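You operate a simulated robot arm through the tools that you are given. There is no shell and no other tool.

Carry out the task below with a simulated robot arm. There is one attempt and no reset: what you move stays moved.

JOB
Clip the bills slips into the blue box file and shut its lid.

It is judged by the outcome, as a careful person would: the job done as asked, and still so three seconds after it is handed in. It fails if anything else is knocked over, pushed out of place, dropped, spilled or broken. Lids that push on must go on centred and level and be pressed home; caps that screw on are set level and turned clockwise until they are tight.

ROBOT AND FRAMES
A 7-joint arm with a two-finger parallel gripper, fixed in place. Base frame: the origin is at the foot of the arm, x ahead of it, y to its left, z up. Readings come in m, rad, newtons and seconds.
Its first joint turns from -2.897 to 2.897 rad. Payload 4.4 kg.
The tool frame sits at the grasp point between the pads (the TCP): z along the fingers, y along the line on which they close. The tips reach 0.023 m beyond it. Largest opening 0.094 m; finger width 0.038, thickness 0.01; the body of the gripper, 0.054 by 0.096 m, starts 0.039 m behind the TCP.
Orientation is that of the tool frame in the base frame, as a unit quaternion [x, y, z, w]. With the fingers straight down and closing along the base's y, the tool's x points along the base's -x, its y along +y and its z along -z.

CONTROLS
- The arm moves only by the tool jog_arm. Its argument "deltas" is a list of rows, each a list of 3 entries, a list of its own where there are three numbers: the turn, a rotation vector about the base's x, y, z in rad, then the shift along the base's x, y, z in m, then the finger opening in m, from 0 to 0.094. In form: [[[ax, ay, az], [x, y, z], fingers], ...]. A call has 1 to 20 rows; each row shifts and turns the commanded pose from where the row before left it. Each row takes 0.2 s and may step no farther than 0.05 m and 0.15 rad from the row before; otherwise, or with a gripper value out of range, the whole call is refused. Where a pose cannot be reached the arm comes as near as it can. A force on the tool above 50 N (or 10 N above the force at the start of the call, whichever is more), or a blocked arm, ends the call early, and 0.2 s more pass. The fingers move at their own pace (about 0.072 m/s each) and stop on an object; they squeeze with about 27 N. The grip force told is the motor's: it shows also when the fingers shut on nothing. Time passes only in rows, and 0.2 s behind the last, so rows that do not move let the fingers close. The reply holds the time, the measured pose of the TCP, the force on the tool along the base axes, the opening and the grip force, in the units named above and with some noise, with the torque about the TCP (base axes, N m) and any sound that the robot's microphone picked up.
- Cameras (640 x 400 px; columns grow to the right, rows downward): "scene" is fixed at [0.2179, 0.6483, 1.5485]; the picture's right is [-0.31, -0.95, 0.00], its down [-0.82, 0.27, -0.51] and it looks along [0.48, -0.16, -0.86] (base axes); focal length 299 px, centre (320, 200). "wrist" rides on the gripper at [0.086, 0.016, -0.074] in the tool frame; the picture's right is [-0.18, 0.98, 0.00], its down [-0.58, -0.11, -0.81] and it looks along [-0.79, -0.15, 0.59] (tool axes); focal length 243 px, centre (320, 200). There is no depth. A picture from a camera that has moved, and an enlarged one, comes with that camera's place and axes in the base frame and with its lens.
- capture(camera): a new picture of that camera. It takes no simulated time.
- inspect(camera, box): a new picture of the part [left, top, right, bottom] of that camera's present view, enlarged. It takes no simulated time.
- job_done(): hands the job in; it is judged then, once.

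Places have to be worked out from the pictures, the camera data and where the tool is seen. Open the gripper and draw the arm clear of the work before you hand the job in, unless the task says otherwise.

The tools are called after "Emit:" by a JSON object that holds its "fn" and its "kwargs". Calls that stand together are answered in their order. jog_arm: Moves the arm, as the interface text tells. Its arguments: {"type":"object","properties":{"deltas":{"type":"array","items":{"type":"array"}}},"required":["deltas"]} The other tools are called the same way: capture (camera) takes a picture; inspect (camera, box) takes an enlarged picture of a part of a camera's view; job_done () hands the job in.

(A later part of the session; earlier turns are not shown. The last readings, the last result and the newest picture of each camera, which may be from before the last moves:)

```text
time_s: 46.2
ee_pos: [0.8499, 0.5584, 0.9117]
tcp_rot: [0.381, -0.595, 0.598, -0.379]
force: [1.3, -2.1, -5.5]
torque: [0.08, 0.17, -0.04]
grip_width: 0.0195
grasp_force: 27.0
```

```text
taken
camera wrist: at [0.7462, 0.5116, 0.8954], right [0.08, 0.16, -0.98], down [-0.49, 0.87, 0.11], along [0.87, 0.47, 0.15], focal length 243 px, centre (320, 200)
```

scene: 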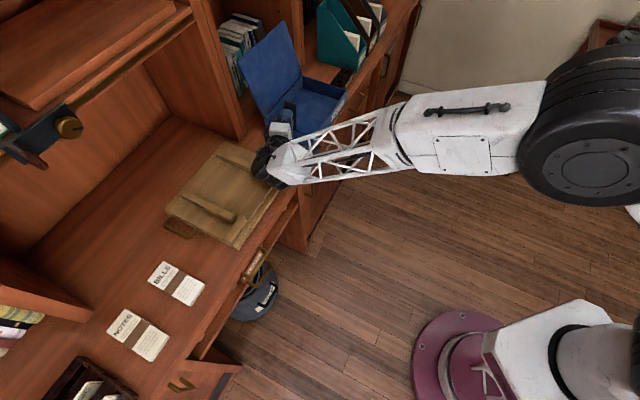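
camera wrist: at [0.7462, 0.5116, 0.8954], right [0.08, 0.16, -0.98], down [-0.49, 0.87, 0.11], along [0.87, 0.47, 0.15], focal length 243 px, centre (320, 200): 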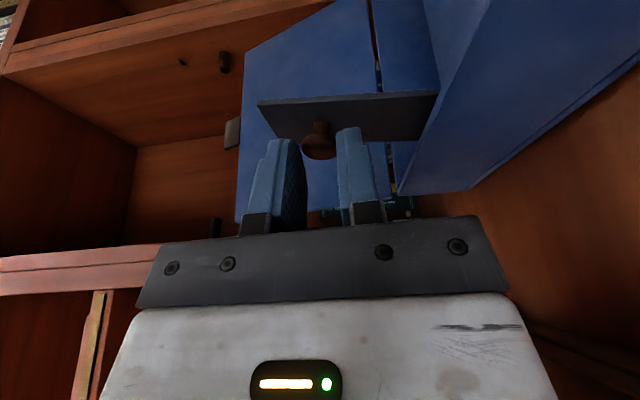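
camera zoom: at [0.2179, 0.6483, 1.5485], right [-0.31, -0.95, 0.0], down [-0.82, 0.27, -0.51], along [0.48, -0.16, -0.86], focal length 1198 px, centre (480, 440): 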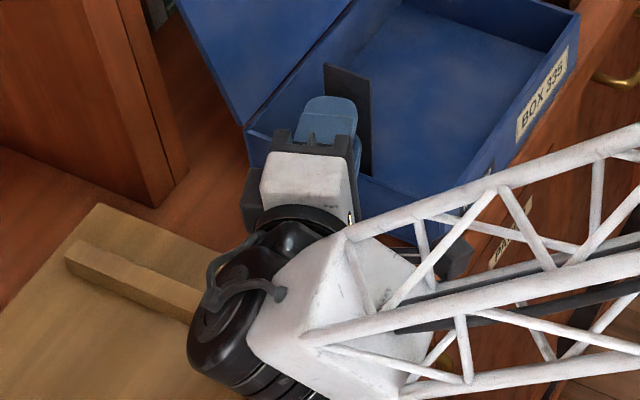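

Pulling sideways just slid the box ~18 mm left instead (the pads hold the knob rigidly); the plate is at ≈80°. I loosen the fingers by about 1 mm to see whether the plate holds by itself without dropping it.

Emit:
{"fn": "jog_arm", "kwargs": {"deltas": [[[0, 0, 0], [0, 0, 0], 0.0215], [[0, 0, 0], [0, 0, 0], 0.0215], [[0, 0, 0], [0, 0, 0], 0.0215]]}}

Emit:
{"fn": "inspect", "kwargs": {"camera": "wrist", "box": [230, 70, 450, 210]}}

Emit:
{"fn": "inspect", "kwargs": {"camera": "scene", "box": [270, 90, 340, 150]}}

```text
time_s: 47.0
ee_pos: [0.8487, 0.5597, 0.9108]
tcp_rot: [0.381, -0.594, 0.597, -0.38]
force: [0.8, -0.7, -4.1]
torque: [0.03, 0.12, 0.02]
grip_width: 0.0237
grasp_force: 2.2
```

```text
2.86 times, centred on (340, 140) of wrist
camera zoom: at [0.7464, 0.5116, 0.8956], right [0.08, 0.16, -0.98], down [-0.49, 0.87, 0.11], along [0.87, 0.47, 0.15], focal length 693 px, centre (263, 371)
```

zoom: 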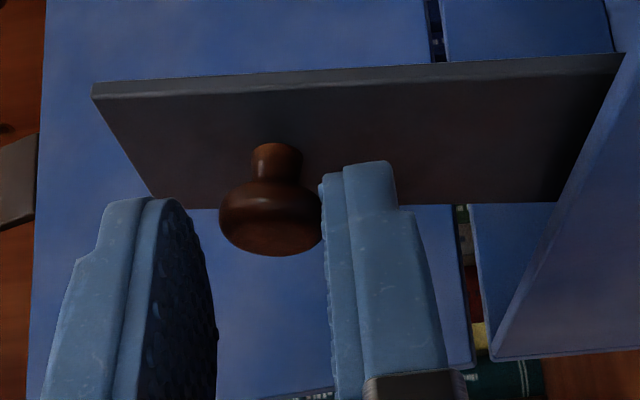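

```text
6.67 times, centred on (305, 120) of scene
camera zoom: at [0.2179, 0.6483, 1.5485], right [-0.31, -0.95, 0.0], down [-0.82, 0.27, -0.51], along [0.48, -0.16, -0.86], focal length 1996 px, centre (420, 733)
```

zoom: 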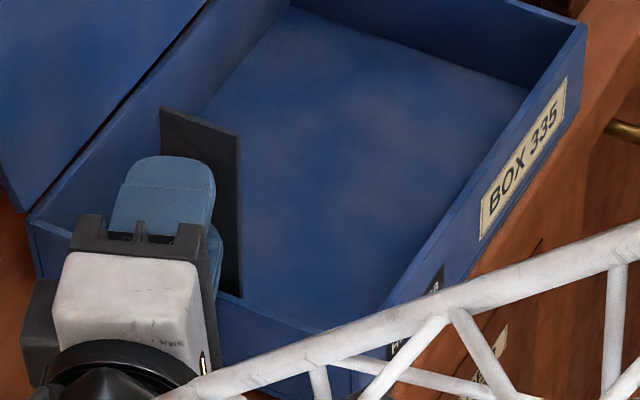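

The knob is resting on the lower finger because the tool is slightly too high (lifting ~4 N radially). I lower 4 mm to unload it and see whether the plate stays up.

Emit:
{"fn": "jog_arm", "kwargs": {"deltas": [[[0, 0, 0], [0, 0, -0.002], 0.0225], [[0, 0, 0], [0, 0, -0.002], 0.0225], [[0, 0, 0], [0, 0, 0], 0.0225]]}}

Emit:
{"fn": "inspect", "kwargs": {"camera": "wrist", "box": [230, 70, 450, 210]}}

Emit:
{"fn": "inspect", "kwargs": {"camera": "scene", "box": [270, 90, 340, 150]}}

```text
time_s: 47.8
ee_pos: [0.85, 0.558, 0.9081]
tcp_rot: [0.381, -0.595, 0.597, -0.38]
force: [-1.5, -0.6, -2.8]
torque: [0.02, 0.07, -0.05]
grip_width: 0.024
grasp_force: 2.0
```

```text
2.86 times, centred on (340, 140) of wrist
camera zoom: at [0.7461, 0.5118, 0.8921], right [0.08, 0.16, -0.98], down [-0.49, 0.87, 0.11], along [0.87, 0.47, 0.15], focal length 693 px, centre (263, 371)
```

zoom: 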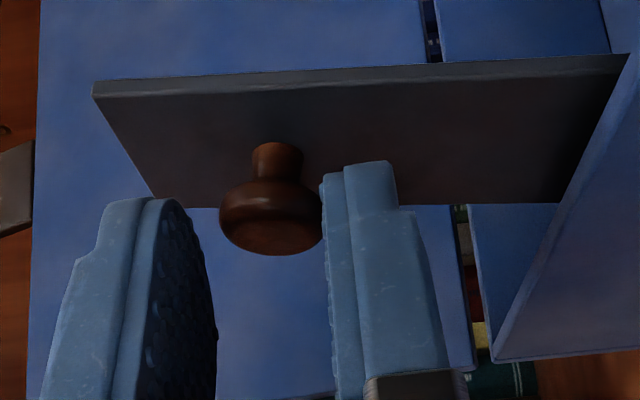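

```text
6.67 times, centred on (305, 120) of scene
camera zoom: at [0.2179, 0.6483, 1.5485], right [-0.31, -0.95, 0.0], down [-0.82, 0.27, -0.51], along [0.48, -0.16, -0.86], focal length 1996 px, centre (420, 733)
```

zoom: 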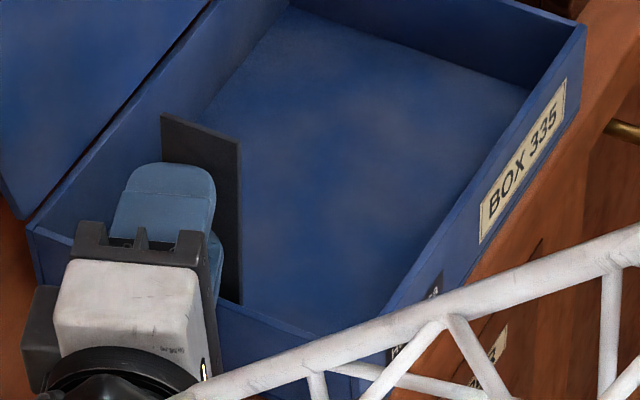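

The plate moved down with the tool, so the box's left side had been slightly lifted. I keep lowering gently until the load disappears.

Emit:
{"fn": "jog_arm", "kwargs": {"deltas": [[[0, 0, 0], [0, 0, -0.003], 0.0225], [[0, 0, 0], [0, 0, -0.003], 0.0225], [[0, 0, 0], [0, 0, 0], 0.0225]]}}

Emit:
{"fn": "inspect", "kwargs": {"camera": "wrist", "box": [230, 70, 450, 210]}}

Emit:
{"fn": "inspect", "kwargs": {"camera": "scene", "box": [270, 90, 340, 150]}}

```text
time_s: 48.6
ee_pos: [0.8503, 0.5604, 0.9059]
tcp_rot: [0.38, -0.595, 0.597, -0.382]
force: [-11.3, -5.2, 40.8]
torque: [0.73, 4.23, 0.75]
grip_width: 0.0226
grasp_force: 0.0
```

```text
2.86 times, centred on (340, 140) of wrist
camera zoom: at [0.7466, 0.5124, 0.8894], right [0.08, 0.17, -0.98], down [-0.49, 0.87, 0.11], along [0.87, 0.47, 0.15], focal length 693 px, centre (263, 371)
```

zoom: 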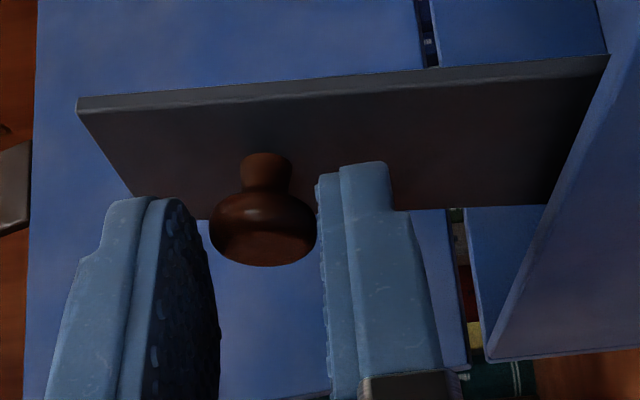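

```text
6.67 times, centred on (305, 120) of scene
camera zoom: at [0.2179, 0.6483, 1.5485], right [-0.31, -0.95, 0.0], down [-0.82, 0.27, -0.51], along [0.48, -0.16, -0.86], focal length 1996 px, centre (420, 733)
```

zoom: 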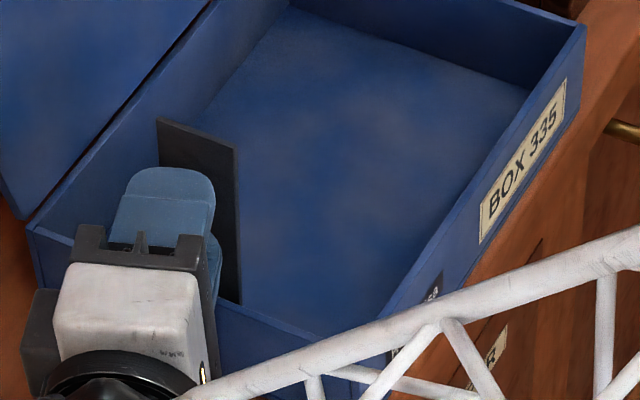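

The gripper body touched something (40 N upward) – most likely the wooden board's end stop below it. I raise at once by 6 mm.

Emit:
{"fn": "jog_arm", "kwargs": {"deltas": [[[0, 0, 0], [0, 0, 0.004], 0.0225], [[0, 0, 0], [0, 0, 0.002], 0.0225]]}}

Emit:
{"fn": "inspect", "kwargs": {"camera": "wrist", "box": [230, 70, 450, 210]}}

Emit:
{"fn": "inspect", "kwargs": {"camera": "scene", "box": [180, 90, 340, 210]}}

```text
time_s: 49.2
ee_pos: [0.849, 0.5587, 0.9066]
tcp_rot: [0.382, -0.595, 0.598, -0.379]
force: [1.1, 0.8, 3.3]
torque: [0.19, 0.23, -0.19]
grip_width: 0.0221
grasp_force: 0.0
```

```text
2.86 times, centred on (340, 140) of wrist
camera zoom: at [0.7455, 0.5112, 0.89], right [0.08, 0.16, -0.98], down [-0.49, 0.87, 0.1], along [0.87, 0.47, 0.14], focal length 693 px, centre (263, 371)
```

zoom: 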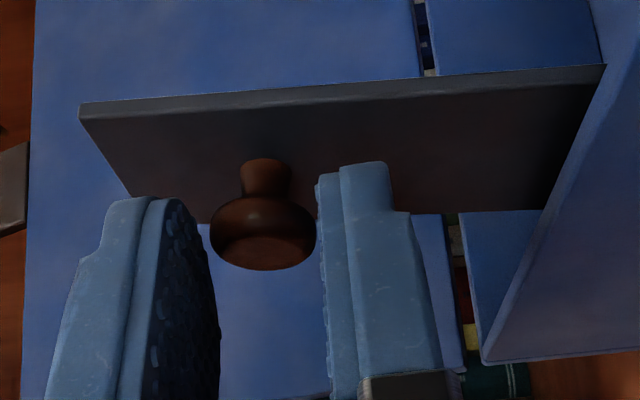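

```text
3.33 times, centred on (260, 150) of scene
camera zoom: at [0.2179, 0.6483, 1.5485], right [-0.31, -0.95, 0.0], down [-0.82, 0.27, -0.51], along [0.48, -0.16, -0.86], focal length 998 px, centre (520, 367)
```

zoom: 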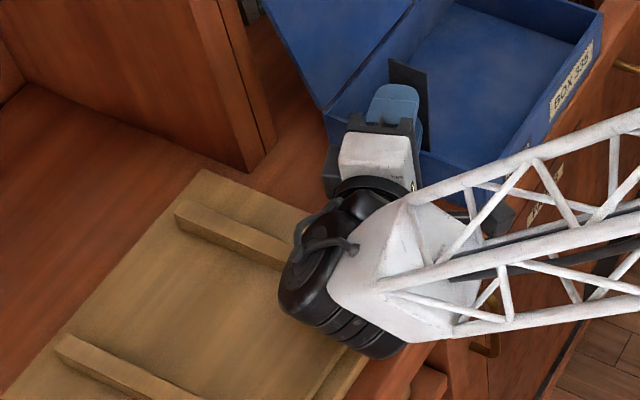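

The load is nearly gone now. The wrist sits close over the board, so with the knob loosely caged I swing the tool 25° about the vertical through the knob, bringing the wrist toward the robot and off the board.

Emit:
{"fn": "jog_arm", "kwargs": {"deltas": [[[0, 0, 0], [0, 0, 0.0015], 0.0225], [[0, 0, 0.1454], [-0.0006, -0.0029, 0.0005], 0.0225], [[0, 0, 0.1454], [-0.0006, -0.0029, 0], 0.0225], [[0, 0, 0.1454], [-0.0007, -0.0029, 0], 0.0225]]}}

Emit:
{"fn": "inspect", "kwargs": {"camera": "wrist", "box": [230, 70, 450, 210]}}

Emit:
{"fn": "inspect", "kwargs": {"camera": "scene", "box": [180, 90, 340, 210]}}

```text
time_s: 50.2
ee_pos: [0.8467, 0.5521, 0.9091]
tcp_rot: [0.502, -0.497, 0.5, -0.502]
force: [-1.6, 0.3, -3.2]
torque: [0.03, 0.09, 0.06]
grip_width: 0.0238
grasp_force: 1.5
```

```text
2.86 times, centred on (340, 140) of wrist
camera zoom: at [0.7734, 0.4637, 0.8938], right [0.0, 0.18, -0.98], down [-0.81, 0.58, 0.11], along [0.59, 0.8, 0.15], focal length 693 px, centre (263, 371)
```

zoom: 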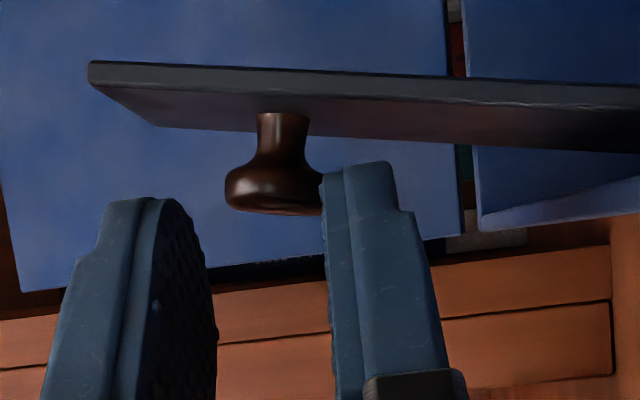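

```text
3.33 times, centred on (260, 150) of scene
camera zoom: at [0.2179, 0.6483, 1.5485], right [-0.31, -0.95, 0.0], down [-0.82, 0.27, -0.51], along [0.48, -0.16, -0.86], focal length 998 px, centre (520, 367)
```

zoom: 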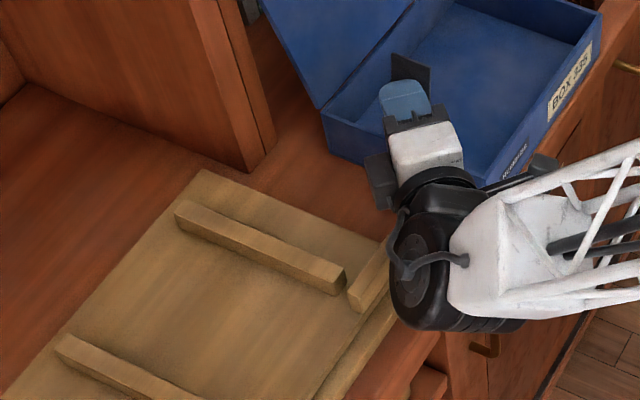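

The board looks undisturbed and the wrist is now clear of it. The plate leans ~11° short of vertical; I set the box fully down (lower ~4 mm), open the fingers and back off a little to test whether the clip stays up.

Emit:
{"fn": "jog_arm", "kwargs": {"deltas": [[[0, 0, 0], [0, 0, -0.002], 0.0225], [[0, 0, 0], [0, 0, -0.002], 0.0225], [[0, 0, 0], [0, 0, -0.001], 0.0235], [[0, 0, 0], [0, 0, 0], 0.026]]}}

Emit:
{"fn": "inspect", "kwargs": {"camera": "wrist", "box": [230, 70, 450, 210]}}

```text
time_s: 51.2
ee_pos: [0.8475, 0.5511, 0.9053]
tcp_rot: [0.501, -0.498, 0.5, -0.501]
force: [0.7, 0.2, 0.2]
torque: [-0.01, 0.0, 0.02]
grip_width: 0.0259
grasp_force: 0.1
```

```text
2.86 times, centred on (340, 140) of wrist
camera zoom: at [0.7738, 0.4636, 0.8888], right [0.0, 0.18, -0.98], down [-0.81, 0.58, 0.11], along [0.59, 0.79, 0.15], focal length 693 px, centre (263, 371)
```

zoom: 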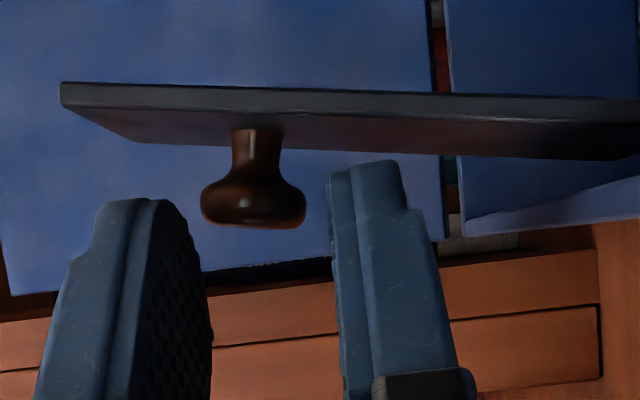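

The clip now stands on its own at about 80° with the fingers not touching it, so its hinge has holding friction. I open more and withdraw along the tool axis.

Emit:
{"fn": "jog_arm", "kwargs": {"deltas": [[[0, 0, 0], [0, 0, 0], 0.04], [[0, 0, 0], [0, 0, 0.002], 0.04], [[0, 0, 0], [-0.02, 0, 0.002], 0.04], [[0, 0, 0], [-0.03, 0, 0.004], 0.04], [[0, 0, 0], [-0.03, 0, 0.01], 0.04], [[0, 0, 0], [-0.03, 0, 0.02], 0.04]]}}

Emit:
{"fn": "inspect", "kwargs": {"camera": "scene", "box": [220, 50, 380, 170]}}

Emit:
{"fn": "capture", "kwargs": {"camera": "wrist"}}

```text
time_s: 52.6
ee_pos: [0.7383, 0.5494, 0.9424]
tcp_rot: [0.501, -0.498, 0.501, -0.501]
force: [0.1, 0.7, 0.0]
torque: [-0.02, -0.01, -0.03]
grip_width: 0.0401
grasp_force: 0.0
```

```text
3.33 times, centred on (300, 110) of scene
camera zoom: at [0.2179, 0.6483, 1.5485], right [-0.31, -0.95, 0.0], down [-0.82, 0.27, -0.51], along [0.48, -0.16, -0.86], focal length 998 px, centre (387, 500)
```

zoom: 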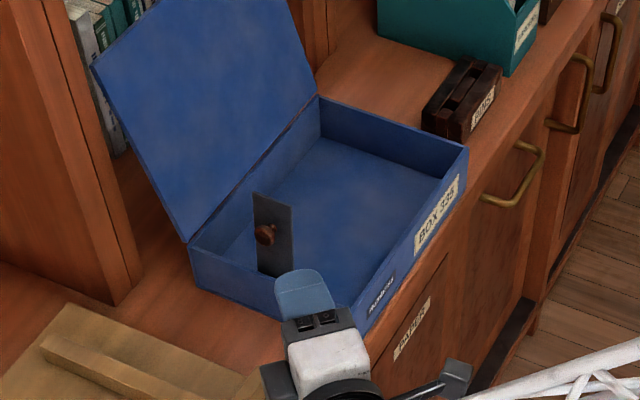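

```text
taken
camera wrist: at [0.6643, 0.4631, 0.926], right [0.0, 0.18, -0.98], down [-0.81, 0.58, 0.11], along [0.59, 0.79, 0.15], focal length 243 px, centre (320, 200)
```

wrist: 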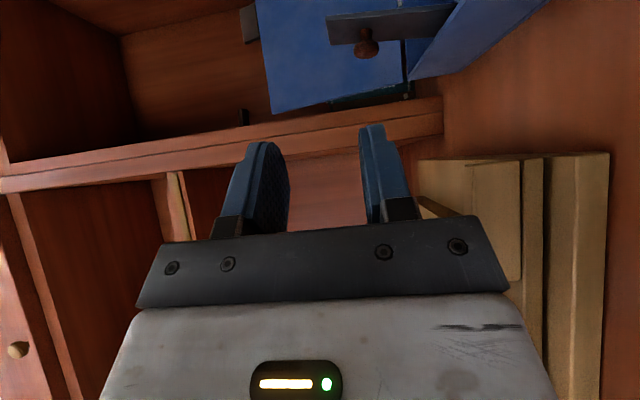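

The clip stands up by itself inside the open box. Now I bring the tool back to pointing down (yaw 45°, 20° outward tilt) while travelling left in front of the desk toward the bills.

Emit:
{"fn": "jog_arm", "kwargs": {"deltas": [[[0, 0, -0.1454], [-0.025, -0.02, 0.03], 0.06], [[0, 0, -0.1454], [-0.025, -0.02, 0.03], 0.08], [[0, 0, -0.1455], [-0.02, -0.015, 0.03], 0.08], [[0.101, 0.101, 0], [-0.027, 0.027, 0.005], 0.08], [[0.101, 0.101, 0], [-0.027, 0.027, 0.005], 0.08], [[0.101, 0.101, 0], [-0.027, 0.027, 0], 0.08], [[0.101, 0.101, 0], [-0.027, 0.027, 0], 0.08], [[0.101, 0.101, 0], [-0.027, 0.027, 0], 0.08], [[0.101, 0.101, 0], [-0.027, 0.027, 0], 0.08], [[0.101, 0.101, 0], [-0.027, 0.027, 0], 0.08], [[0.101, 0.101, 0], [-0.027, 0.027, 0], 0.08], [[0.101, 0.101, 0], [-0.027, 0.027, 0], 0.08], [[0.101, 0.101, 0], [-0.027, 0.027, 0], 0.08], [[0.101, 0.101, 0], [-0.025, 0.025, 0], 0.08]]}}

Emit:
{"fn": "capture", "kwargs": {"camera": "scene"}}

Emit:
{"fn": "capture", "kwargs": {"camera": "wrist"}}

```text
time_s: 55.6
ee_pos: [0.3706, 0.7914, 1.043]
tcp_rot: [-0.377, 0.909, 0.067, 0.162]
force: [-0.2, 0.1, -0.3]
torque: [-0.02, 0.03, 0.01]
grip_width: 0.0798
grasp_force: 0.0
```

```text
taken
```

scene: 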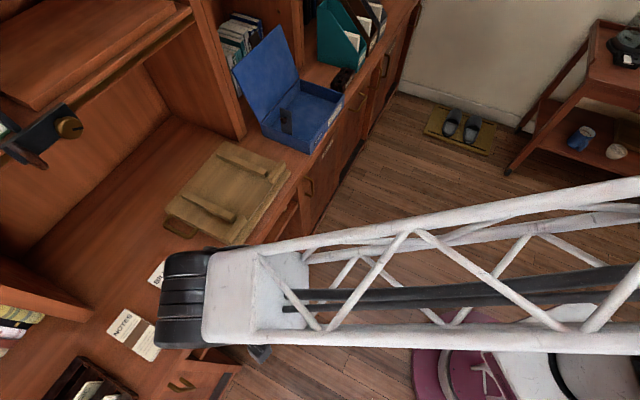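

```text
taken
camera wrist: at [0.2856, 0.7265, 1.0834], right [-0.57, 0.82, 0.06], down [0.27, 0.11, 0.96], along [0.77, 0.57, -0.28], focal length 243 px, centre (320, 200)
```

wrist: 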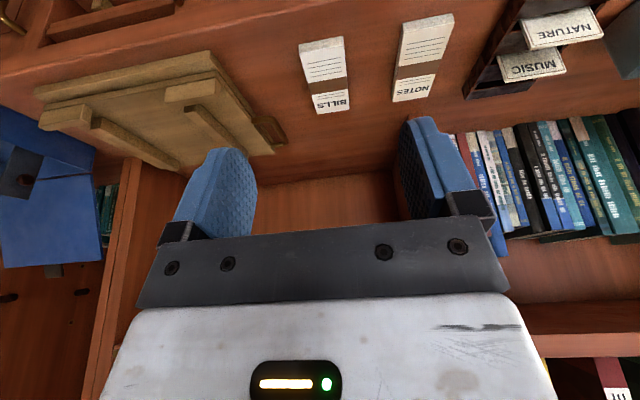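

The bills are directly ahead in the wrist view and the clip in the box still stands. I zoom to locate the bundle accurately.

Emit:
{"fn": "inspect", "kwargs": {"camera": "wrist", "box": [270, 10, 470, 135]}}

```text
3.20 times, centred on (370, 72) of wrist
camera zoom: at [0.2856, 0.7265, 1.0834], right [-0.57, 0.82, 0.06], down [0.27, 0.11, 0.96], along [0.77, 0.57, -0.28], focal length 776 px, centre (160, 608)
```

zoom: 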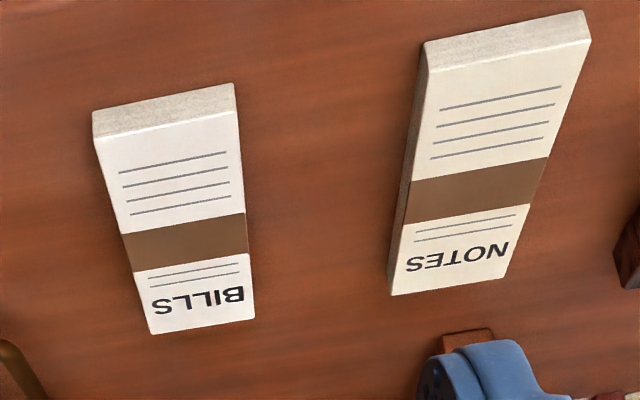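

The bills bundle lies at u −0.262…−0.317, v 0.949…1.076, top z≈0.8205 (≈14 mm thick), with 7 cm to the notes. I move over it to hover at z≈0.90, fingers open 80 mm across its width.

Emit:
{"fn": "jog_arm", "kwargs": {"deltas": [[[0, 0, 0], [0.0255, 0.0232, -0.0286], 0.08], [[0, 0, 0], [0.0255, 0.0232, -0.0286], 0.08], [[0, 0, 0], [0.0255, 0.0232, -0.0286], 0.08], [[0, 0, 0], [0.0255, 0.0232, -0.0286], 0.08], [[0, 0, 0], [0.0255, 0.0232, -0.0286], 0.08]]}}

Emit:
{"fn": "capture", "kwargs": {"camera": "wrist"}}

Emit:
{"fn": "capture", "kwargs": {"camera": "scene"}}

```text
time_s: 56.8
ee_pos: [0.4993, 0.9062, 0.9021]
tcp_rot: [-0.378, 0.909, 0.067, 0.163]
force: [-0.3, 0.0, 1.0]
torque: [-0.01, -0.01, 0.03]
grip_width: 0.0798
grasp_force: 0.1
```

```text
taken
camera wrist: at [0.4126, 0.8411, 0.9402], right [-0.58, 0.82, 0.06], down [0.26, 0.11, 0.96], along [0.77, 0.57, -0.28], focal length 243 px, centre (320, 200)
```

wrist: 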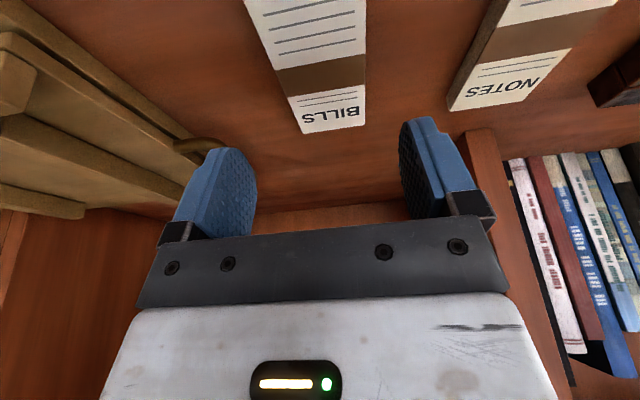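

```text
taken
```

scene: 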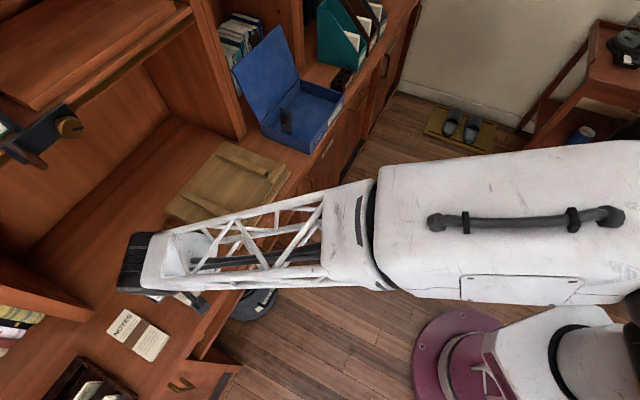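

The tool is centred on the bundle within 1 mm. I descend so the fingers straddle it with tips just above the desk.

Emit:
{"fn": "jog_arm", "kwargs": {"deltas": [[[0, 0, 0], [-0.0005, 0.0005, -0.02], 0.08], [[0, 0, 0], [0, 0, -0.02], 0.08], [[0, 0, 0], [0, 0, -0.016], 0.08], [[0, 0, 0], [0, 0, -0.008], 0.08]]}}

Emit:
{"fn": "capture", "kwargs": {"camera": "wrist"}}

```text
time_s: 57.8
ee_pos: [0.4996, 0.9069, 0.8361]
tcp_rot: [-0.378, 0.909, 0.066, 0.161]
force: [-0.5, 0.2, -0.6]
torque: [-0.03, 0.0, 0.0]
grip_width: 0.0799
grasp_force: 0.0
```

```text
taken
camera wrist: at [0.413, 0.8423, 0.8758], right [-0.57, 0.82, 0.06], down [0.27, 0.11, 0.96], along [0.77, 0.57, -0.28], focal length 243 px, centre (320, 200)
```

wrist: 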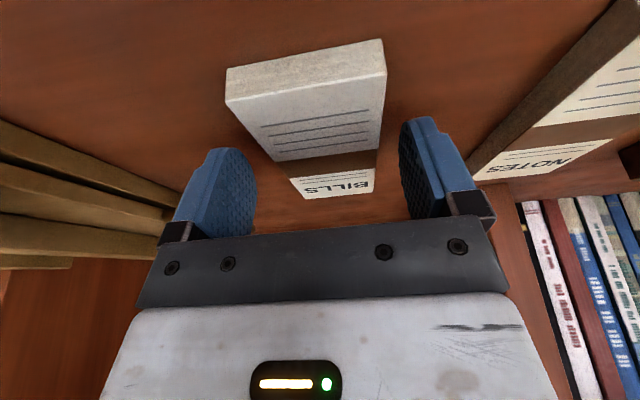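

No contact yet. I lower another 4 mm and close on the bundle's sides.

Emit:
{"fn": "jog_arm", "kwargs": {"deltas": [[[0, 0, 0], [0, 0, -0.002], 0.08], [[0, 0, 0], [0, 0, -0.002], 0.07], [[0, 0, 0], [0, 0, 0], 0.05], [[0, 0, 0], [0, 0, 0], 0.04], [[0, 0, 0], [0, 0, 0], 0.04], [[0, 0, 0], [0, 0, 0], 0.04]]}}

Emit:
{"fn": "capture", "kwargs": {"camera": "wrist"}}

Emit:
{"fn": "inspect", "kwargs": {"camera": "scene", "box": [90, 200, 250, 320]}}

```text
time_s: 59.2
ee_pos: [0.4998, 0.908, 0.8324]
tcp_rot: [-0.378, 0.909, 0.067, 0.162]
force: [0.0, -0.2, 0.4]
torque: [0.0, 0.01, -0.02]
grip_width: 0.0569
grasp_force: 27.1
```

```text
taken
camera wrist: at [0.4131, 0.8424, 0.8718], right [-0.58, 0.82, 0.06], down [0.27, 0.11, 0.96], along [0.77, 0.57, -0.28], focal length 243 px, centre (320, 200)
```

wrist: 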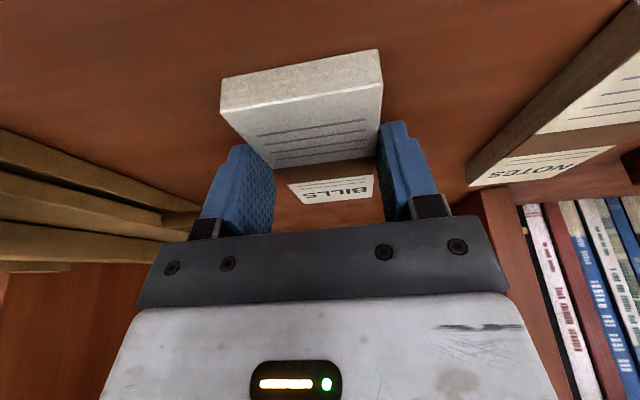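

```text
3.33 times, centred on (170, 260) of scene
camera zoom: at [0.2179, 0.6483, 1.5485], right [-0.31, -0.95, 0.0], down [-0.82, 0.27, -0.51], along [0.48, -0.16, -0.86], focal length 998 px, centre (820, 0)
```

zoom: 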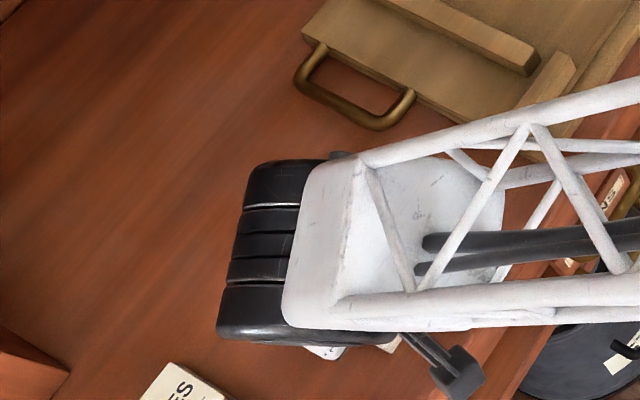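

The bundle is gripped (56.9 mm, 27 N). I lift it straight up and check it hangs level.

Emit:
{"fn": "jog_arm", "kwargs": {"deltas": [[[0, 0, 0], [0, 0, 0.01], 0.04], [[0, 0, 0], [0, 0, 0.02], 0.04], [[0, 0, 0], [0, 0, 0.03], 0.04], [[0, 0, 0], [0, 0, 0.03], 0.04]]}}

Emit:
{"fn": "capture", "kwargs": {"camera": "wrist"}}

Emit:
{"fn": "capture", "kwargs": {"camera": "scene"}}

```text
time_s: 60.2
ee_pos: [0.4984, 0.9074, 0.9227]
tcp_rot: [-0.378, 0.909, 0.066, 0.161]
force: [-0.7, 0.3, -1.4]
torque: [-0.02, -0.01, -0.03]
grip_width: 0.057
grasp_force: 26.7
```

```text
taken
camera wrist: at [0.4126, 0.8427, 0.9617], right [-0.57, 0.82, 0.06], down [0.27, 0.12, 0.96], along [0.77, 0.57, -0.28], focal length 243 px, centre (320, 200)
```

wrist: 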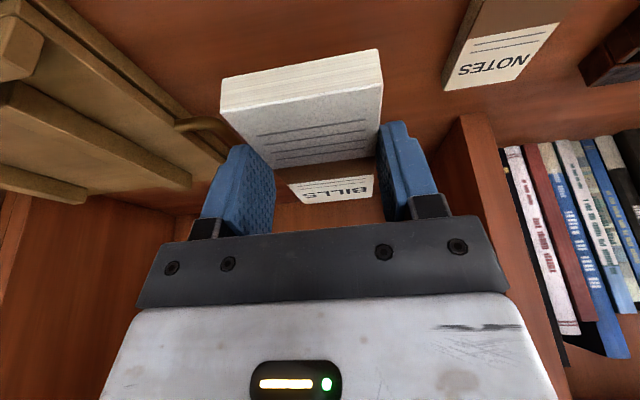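

```text
taken
```

scene: 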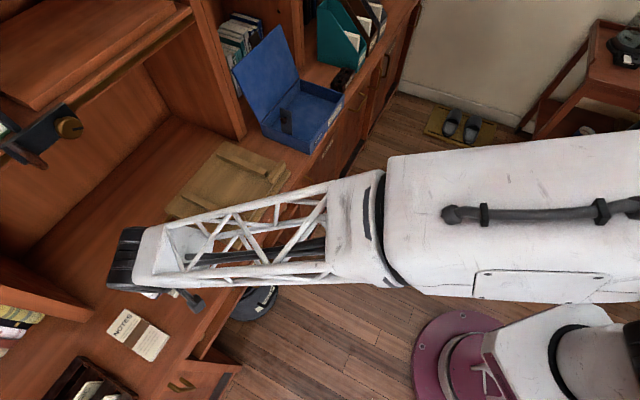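

The bills hang level in the grip. I raise and carry them across to above the box, high enough to clear the raised clip.

Emit:
{"fn": "jog_arm", "kwargs": {"deltas": [[[0, 0, 0], [0, 0, 0.05], 0.04], [[0, 0, 0], [0, 0, 0.05], 0.04], [[0, 0, 0], [0.0274, -0.0284, 0], 0.04], [[0, 0, 0], [0.0274, -0.0284, 0], 0.04], [[0, 0, 0], [0.0274, -0.0284, 0], 0.04], [[0, 0, 0], [0.0274, -0.0284, 0], 0.04], [[0, 0, 0], [0.0274, -0.0284, 0], 0.04], [[0, 0, 0], [0.0274, -0.0284, 0], 0.04], [[0, 0, 0], [0.0274, -0.0284, 0], 0.04], [[0, 0, 0], [0.0274, -0.0284, 0], 0.04], [[0, 0, 0], [0.0274, -0.0284, 0], 0.04], [[0, 0, 0], [0.0274, -0.0284, 0], 0.04], [[0, 0, 0], [0.0274, -0.0284, 0], 0.04], [[0, 0, 0], [0.0274, -0.0284, 0], 0.04], [[0, 0, 0], [0.0274, -0.0284, 0], 0.04], [[0, 0, 0], [0.0274, -0.0284, 0], 0.04], [[0, 0, 0], [0.0274, -0.0284, 0], 0.04]]}}

Emit:
{"fn": "capture", "kwargs": {"camera": "wrist"}}

Emit:
{"fn": "inspect", "kwargs": {"camera": "scene", "box": [220, 40, 380, 160]}}

```text
time_s: 63.8
ee_pos: [0.9108, 0.4822, 1.0213]
tcp_rot: [-0.378, 0.909, 0.067, 0.162]
force: [-0.3, 0.3, -0.4]
torque: [0.0, 0.01, 0.02]
grip_width: 0.0569
grasp_force: 27.4
```

```text
taken
camera wrist: at [0.8248, 0.4167, 1.0615], right [-0.58, 0.82, 0.06], down [0.26, 0.11, 0.96], along [0.77, 0.57, -0.28], focal length 243 px, centre (320, 200)
```

wrist: 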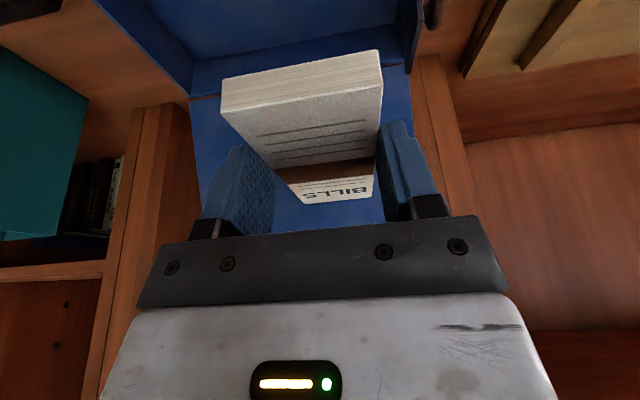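

```text
3.33 times, centred on (300, 100) of scene
camera zoom: at [0.2179, 0.6483, 1.5485], right [-0.31, -0.95, 0.0], down [-0.82, 0.27, -0.51], along [0.48, -0.16, -0.86], focal length 998 px, centre (387, 533)
```

zoom: 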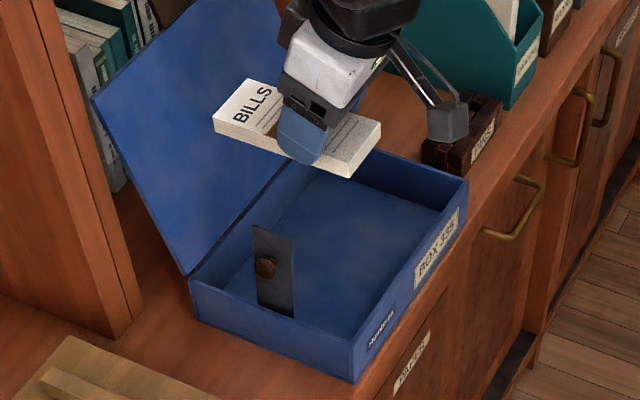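

The bills are over the box and the clip still stands. I zoom in to measure the box, clip and bundle positions before lowering.

Emit:
{"fn": "inspect", "kwargs": {"camera": "scene", "box": [264, 90, 344, 160]}}

Emit:
{"fn": "inspect", "kwargs": {"camera": "wrist", "box": [80, 0, 480, 130]}}

```text
5.71 times, centred on (304, 125) of scene
camera zoom: at [0.2179, 0.6483, 1.5485], right [-0.31, -0.95, 0.0], down [-0.82, 0.27, -0.51], along [0.48, -0.16, -0.86], focal length 1711 px, centre (411, 629)
```

zoom: 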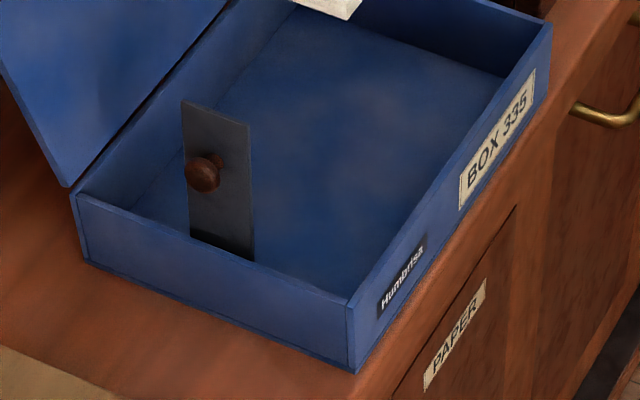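

```text
1.60 times, centred on (280, 65) of wrist
camera zoom: at [0.8248, 0.4167, 1.0615], right [-0.58, 0.82, 0.06], down [0.26, 0.11, 0.96], along [0.77, 0.57, -0.28], focal length 388 px, centre (384, 416)
```

zoom: 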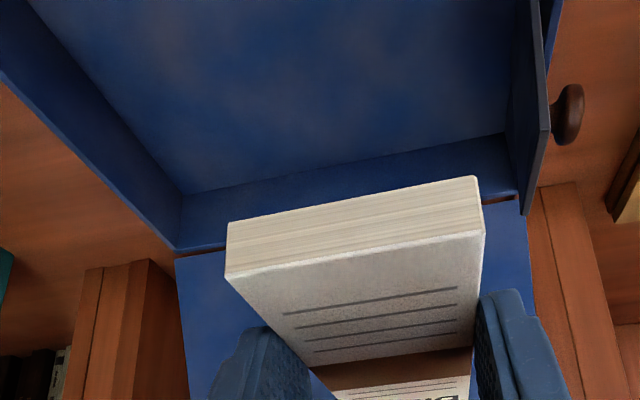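

Box front edge is at v≈0.916 and the raised clip's top is at u≈0.246; the bundle spans u 0.275–0.332, so it clears by ~2 cm. I nudge 3 mm right and lower the bills into the box to just above the floor.

Emit:
{"fn": "jog_arm", "kwargs": {"deltas": [[[0, 0, 0], [0.0021, -0.0021, -0.02], 0.04], [[0, 0, 0], [0, 0, -0.03], 0.04], [[0, 0, 0], [0, 0, -0.03], 0.04], [[0, 0, 0], [0, 0, -0.03], 0.04]]}}

Emit:
{"fn": "inspect", "kwargs": {"camera": "scene", "box": [250, 60, 370, 150]}}

Emit:
{"fn": "capture", "kwargs": {"camera": "wrist"}}

```text
time_s: 64.8
ee_pos: [0.9137, 0.4797, 0.9124]
tcp_rot: [-0.379, 0.909, 0.067, 0.162]
force: [-0.2, 0.3, -0.5]
torque: [-0.06, 0.02, 0.01]
grip_width: 0.057
grasp_force: 27.2
```

```text
4.44 times, centred on (310, 105) of scene
camera zoom: at [0.2179, 0.6483, 1.5485], right [-0.31, -0.95, 0.0], down [-0.82, 0.27, -0.51], along [0.48, -0.16, -0.86], focal length 1331 px, centre (364, 622)
```

zoom: 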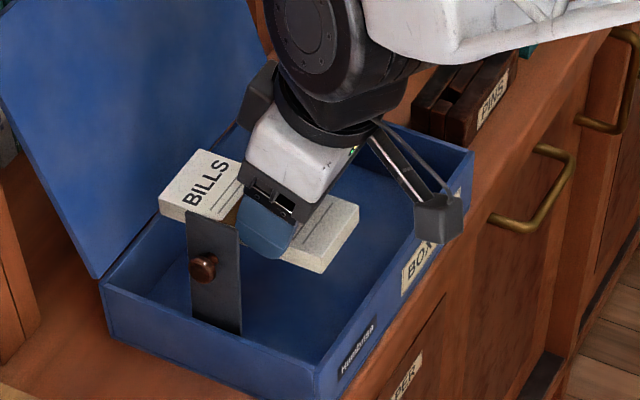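

```text
taken
camera wrist: at [0.8275, 0.4143, 0.9524], right [-0.58, 0.82, 0.06], down [0.26, 0.11, 0.96], along [0.77, 0.57, -0.28], focal length 243 px, centre (320, 200)
```

wrist: 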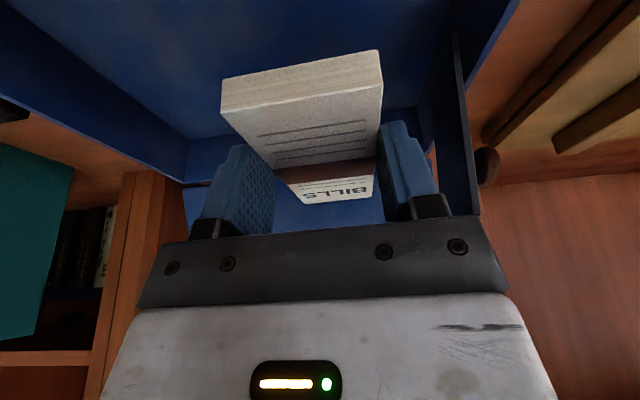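

The bundle is going down beside the clip with about 1 cm clearance. I continue lowering to just above the box floor.

Emit:
{"fn": "jog_arm", "kwargs": {"deltas": [[[0, 0, 0], [0, 0, -0.02], 0.04], [[0, 0, 0], [0, 0, -0.02], 0.04], [[0, 0, 0], [0, 0, -0.02], 0.04], [[0, 0, 0], [0, 0, -0.006], 0.04]]}}

Emit:
{"fn": "inspect", "kwargs": {"camera": "scene", "box": [250, 60, 370, 150]}}

Emit:
{"fn": "capture", "kwargs": {"camera": "wrist"}}

```text
time_s: 65.8
ee_pos: [0.9122, 0.4803, 0.8458]
tcp_rot: [-0.378, 0.909, 0.067, 0.163]
force: [0.6, 0.0, -1.0]
torque: [-0.04, 0.02, -0.01]
grip_width: 0.057
grasp_force: 27.1
```

```text
4.44 times, centred on (310, 105) of scene
camera zoom: at [0.2179, 0.6483, 1.5485], right [-0.31, -0.95, 0.0], down [-0.82, 0.27, -0.51], along [0.48, -0.16, -0.86], focal length 1331 px, centre (364, 622)
```

zoom: 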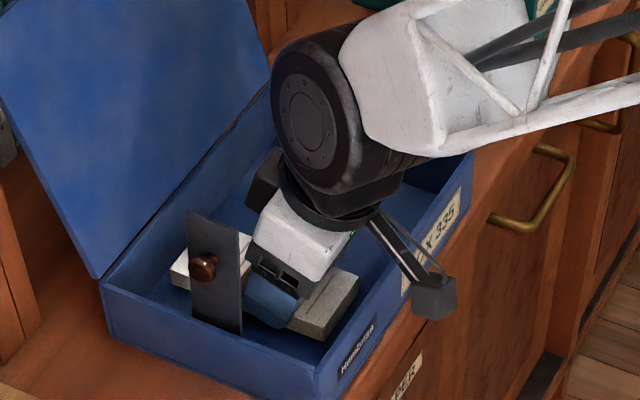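

```text
taken
camera wrist: at [0.8263, 0.4148, 0.8857], right [-0.58, 0.82, 0.06], down [0.27, 0.11, 0.96], along [0.77, 0.57, -0.28], focal length 243 px, centre (320, 200)
```

wrist: 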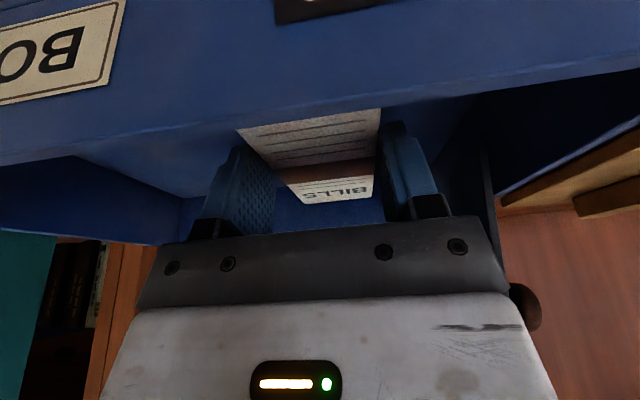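

Still no contact at z=0.8458 (bundle bottom ≈0.819). I ease down in 3 mm steps to touch the floor.

Emit:
{"fn": "jog_arm", "kwargs": {"deltas": [[[0, 0, 0], [0, 0, -0.003], 0.04], [[0, 0, 0], [0, 0, -0.003], 0.04]]}}

```text
time_s: 66.4
ee_pos: [0.9129, 0.4787, 0.8395]
tcp_rot: [-0.378, 0.909, 0.066, 0.162]
force: [0.0, 0.4, -1.1]
torque: [0.0, 0.04, 0.02]
grip_width: 0.0568
grasp_force: 27.0
```

Emit:
{"fn": "jog_arm", "kwargs": {"deltas": [[[0, 0, 0], [0, 0, -0.002], 0.04], [[0, 0, 0], [0, 0, -0.001], 0.04]]}}

```text
time_s: 67.0
ee_pos: [0.913, 0.4795, 0.8381]
tcp_rot: [-0.378, 0.909, 0.066, 0.162]
force: [-0.8, 0.3, -2.0]
torque: [0.01, 0.04, 0.01]
grip_width: 0.0568
grasp_force: 26.9
```

Readings show no floor contact yet (z=0.838). I step down a little more.

Emit:
{"fn": "jog_arm", "kwargs": {"deltas": [[[0, 0, 0], [0, 0, -0.001], 0.04], [[0, 0, 0], [0, 0, -0.001], 0.04]]}}

Emit:
{"fn": "inspect", "kwargs": {"camera": "scene", "box": [270, 90, 350, 150]}}

```text
time_s: 67.6
ee_pos: [0.9128, 0.4789, 0.8376]
tcp_rot: [-0.378, 0.909, 0.066, 0.162]
force: [-4.7, -4.0, 15.7]
torque: [-0.22, 0.42, 0.03]
grip_width: 0.0569
grasp_force: 27.2
```

```text
6.67 times, centred on (310, 120) of scene
camera zoom: at [0.2179, 0.6483, 1.5485], right [-0.31, -0.95, 0.0], down [-0.82, 0.27, -0.51], along [0.48, -0.16, -0.86], focal length 1996 px, centre (387, 733)
```

zoom: 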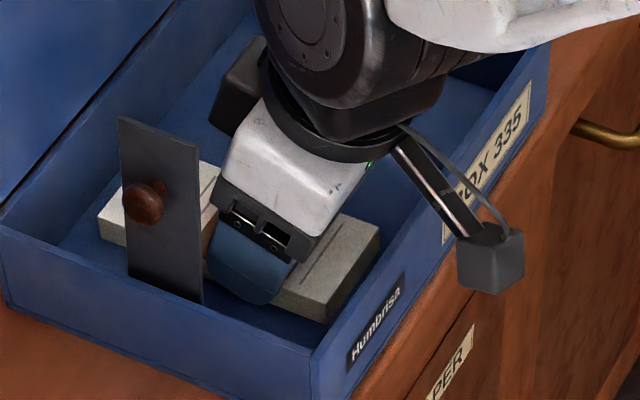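

The bundle rests on the floor (15.7 N). I relieve 1.5 mm, open the fingers slightly, and lift straight out.

Emit:
{"fn": "jog_arm", "kwargs": {"deltas": [[[0, 0, 0], [0, 0, 0.0015], 0.04], [[0, 0, 0], [0, 0, 0], 0.06], [[0, 0, 0], [0, 0, 0], 0.068], [[0, 0, 0], [0, 0, 0], 0.068], [[0, 0, 0], [0, 0, 0.015], 0.068], [[0, 0, 0], [0, 0, 0.025], 0.068], [[0, 0, 0], [0, 0, 0.04], 0.068], [[0, 0, 0], [0, 0, 0.04], 0.068], [[0, 0, 0], [-0.02, -0.02, 0.03], 0.068], [[0, 0, 0], [-0.03, -0.03, 0.02], 0.068], [[0, 0, 0], [-0.03, -0.03, 0], 0.068]]}}

Emit:
{"fn": "inspect", "kwargs": {"camera": "scene", "box": [250, 70, 370, 160]}}

Emit:
{"fn": "capture", "kwargs": {"camera": "wrist"}}

```text
time_s: 70.0
ee_pos: [0.8325, 0.3988, 1.0054]
tcp_rot: [-0.377, 0.91, 0.066, 0.161]
force: [0.0, -0.2, -0.4]
torque: [0.02, 0.04, -0.02]
grip_width: 0.0682
grasp_force: 0.0
```

```text
4.44 times, centred on (310, 115) of scene
camera zoom: at [0.2179, 0.6483, 1.5485], right [-0.31, -0.95, 0.0], down [-0.82, 0.27, -0.51], along [0.48, -0.16, -0.86], focal length 1331 px, centre (364, 578)
```

zoom: 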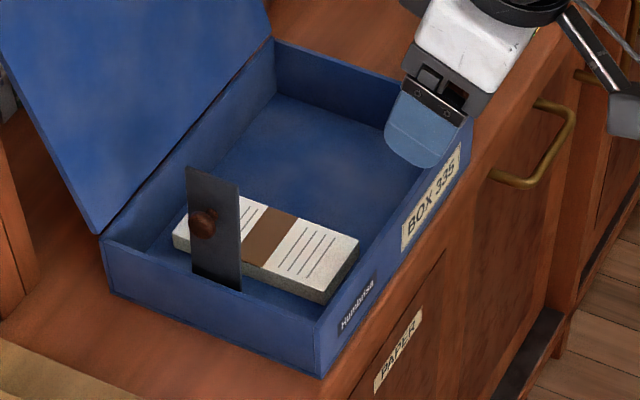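

```text
taken
camera wrist: at [0.7462, 0.3334, 1.0464], right [-0.57, 0.82, 0.06], down [0.27, 0.11, 0.96], along [0.77, 0.57, -0.28], focal length 243 px, centre (320, 200)
```

wrist: 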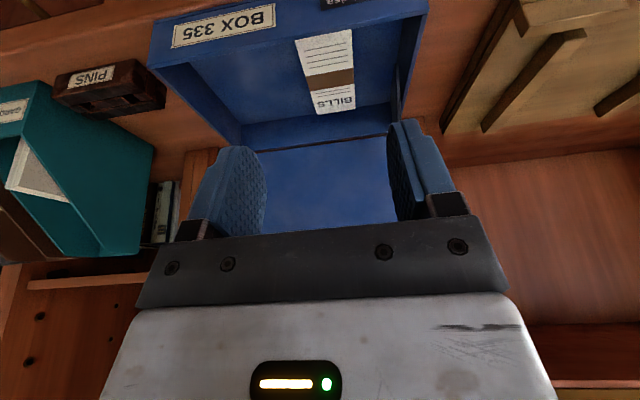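

The bills lie flat in the box with the clip standing at their left. I close the fingers and go to the left of the clip's knob, ready to push it over onto the bundle.

Emit:
{"fn": "jog_arm", "kwargs": {"deltas": [[[0, 0, 0], [0.0008, 0.0352, 0], 0.02], [[0, 0, 0], [0.0008, 0.0352, 0], 0.0], [[0, 0, 0], [0.0008, 0.0352, 0], 0.0], [[0, 0, 0], [0.0008, 0.0352, 0], 0.0], [[0, 0, 0], [0.0008, 0.0352, 0], 0.0], [[0, 0, 0], [0, 0, -0.03], 0.0], [[0, 0, 0], [0, 0, -0.03], 0.0], [[0, 0, 0], [0, 0, -0.025], 0.0]]}}

Emit:
{"fn": "inspect", "kwargs": {"camera": "scene", "box": [250, 70, 370, 160]}}

Emit:
{"fn": "capture", "kwargs": {"camera": "wrist"}}

```text
time_s: 71.8
ee_pos: [0.8375, 0.576, 0.9228]
tcp_rot: [-0.378, 0.909, 0.067, 0.162]
force: [0.7, 0.9, 1.2]
torque: [-0.01, 0.01, 0.05]
grip_width: 0.0
grasp_force: 27.5
```

```text
4.44 times, centred on (310, 115) of scene
camera zoom: at [0.2179, 0.6483, 1.5485], right [-0.31, -0.95, 0.0], down [-0.82, 0.27, -0.51], along [0.48, -0.16, -0.86], focal length 1331 px, centre (364, 578)
```

zoom: 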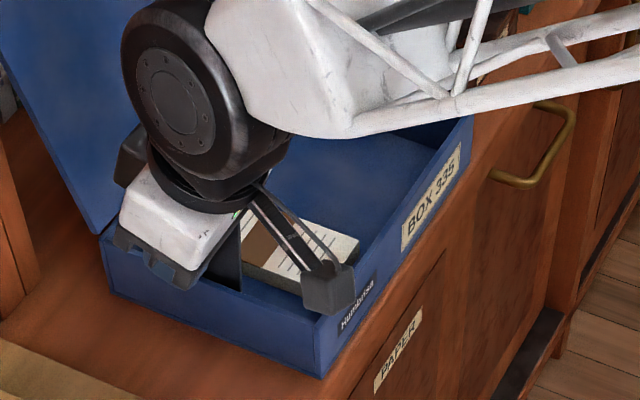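

```text
taken
camera wrist: at [0.7498, 0.5108, 0.9621], right [-0.58, 0.82, 0.06], down [0.26, 0.11, 0.96], along [0.77, 0.57, -0.28], focal length 243 px, centre (320, 200)
```

wrist: 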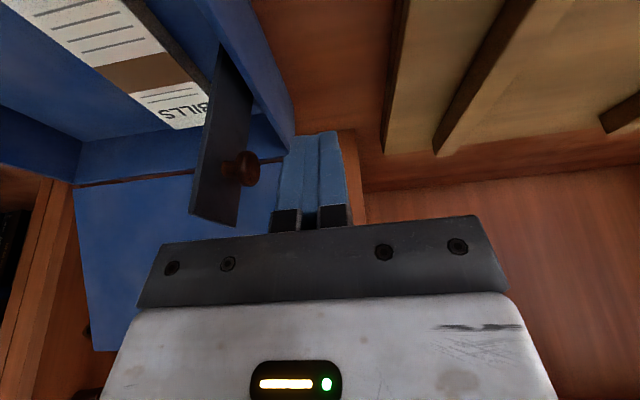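

The closed fingers are just left of the knob at the right height. I push toward +u to tip the clip over the bills.

Emit:
{"fn": "jog_arm", "kwargs": {"deltas": [[[0, 0, 0], [0.0106, -0.0106, 0], 0.0], [[0, 0, 0], [0.0106, -0.0106, 0], 0.0], [[0, 0, 0], [0.0106, -0.0106, 0], 0.0], [[0, 0, 0], [0.0106, -0.0106, 0], 0.0], [[0, 0, 0], [0.0106, -0.0106, 0], 0.0]]}}

Emit:
{"fn": "inspect", "kwargs": {"camera": "scene", "box": [250, 70, 370, 160]}}

Emit:
{"fn": "capture", "kwargs": {"camera": "wrist"}}

```text
time_s: 73.0
ee_pos: [0.8889, 0.5215, 0.9216]
tcp_rot: [-0.379, 0.909, 0.066, 0.162]
force: [-0.7, -0.3, 0.4]
torque: [-0.02, -0.02, 0.02]
grip_width: 0.0
grasp_force: 27.0
```

```text
4.44 times, centred on (310, 115) of scene
camera zoom: at [0.2179, 0.6483, 1.5485], right [-0.31, -0.95, 0.0], down [-0.82, 0.27, -0.51], along [0.48, -0.16, -0.86], focal length 1331 px, centre (364, 578)
```

zoom: 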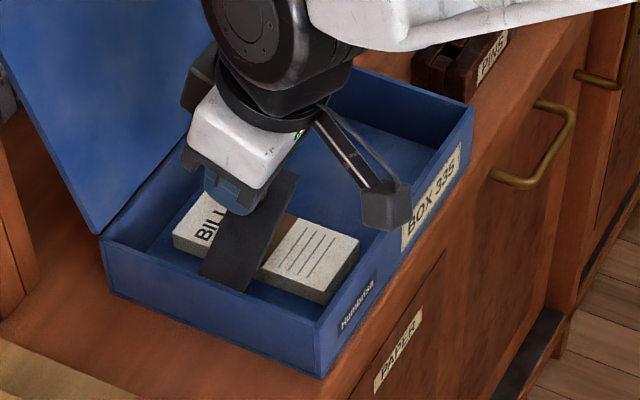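

```text
taken
camera wrist: at [0.8033, 0.4569, 0.9613], right [-0.58, 0.82, 0.06], down [0.27, 0.11, 0.96], along [0.77, 0.57, -0.28], focal length 243 px, centre (320, 200)
```

wrist: 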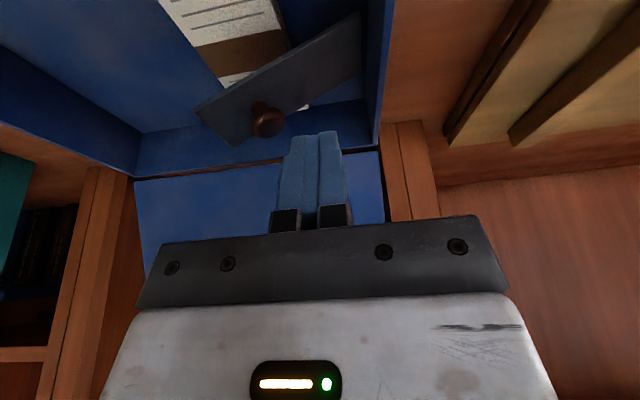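

The clip now leans over the bills at roughly 35–40°. I lift slightly, move above the knob and press it down onto the bundle in small steps.

Emit:
{"fn": "jog_arm", "kwargs": {"deltas": [[[0, 0, 0], [0, 0, 0.014], 0.0], [[0, 0, 0], [0, 0, 0.014], 0.0], [[0, 0, 0], [0.024, -0.0156, 0], 0.0], [[0, 0, 0], [0, 0, -0.015], 0.0], [[0, 0, 0], [0, 0, -0.015], 0.0], [[0, 0, 0], [0, 0, -0.012], 0.0], [[0, 0, 0], [0, 0, -0.01], 0.0]]}}

Emit:
{"fn": "inspect", "kwargs": {"camera": "scene", "box": [250, 70, 370, 160]}}

Emit:
{"fn": "capture", "kwargs": {"camera": "wrist"}}

```text
time_s: 74.6
ee_pos: [0.9144, 0.5057, 0.8983]
tcp_rot: [-0.379, 0.909, 0.067, 0.163]
force: [-0.4, 0.2, -0.6]
torque: [0.01, 0.0, 0.0]
grip_width: 0.0
grasp_force: 26.8
```

```text
4.44 times, centred on (310, 115) of scene
camera zoom: at [0.2179, 0.6483, 1.5485], right [-0.31, -0.95, 0.0], down [-0.82, 0.27, -0.51], along [0.48, -0.16, -0.86], focal length 1331 px, centre (364, 578)
```

zoom: 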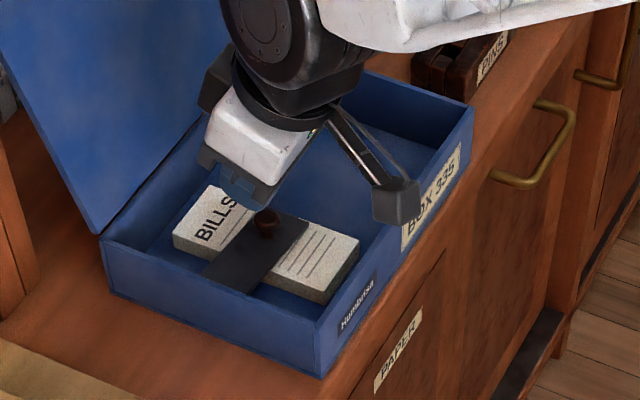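

```text
taken
camera wrist: at [0.8275, 0.4421, 0.9381], right [-0.58, 0.82, 0.06], down [0.26, 0.11, 0.96], along [0.77, 0.57, -0.28], focal length 243 px, centre (320, 200)
```

wrist: 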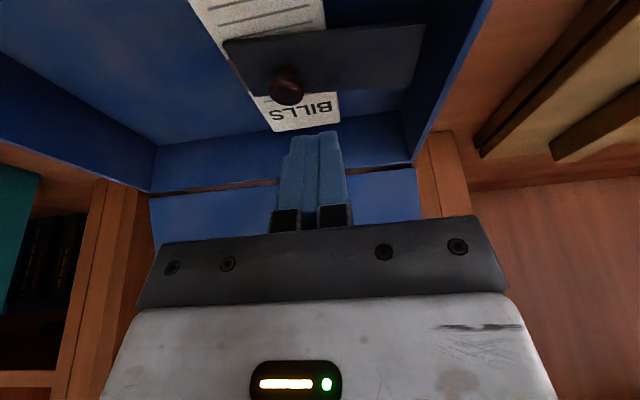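

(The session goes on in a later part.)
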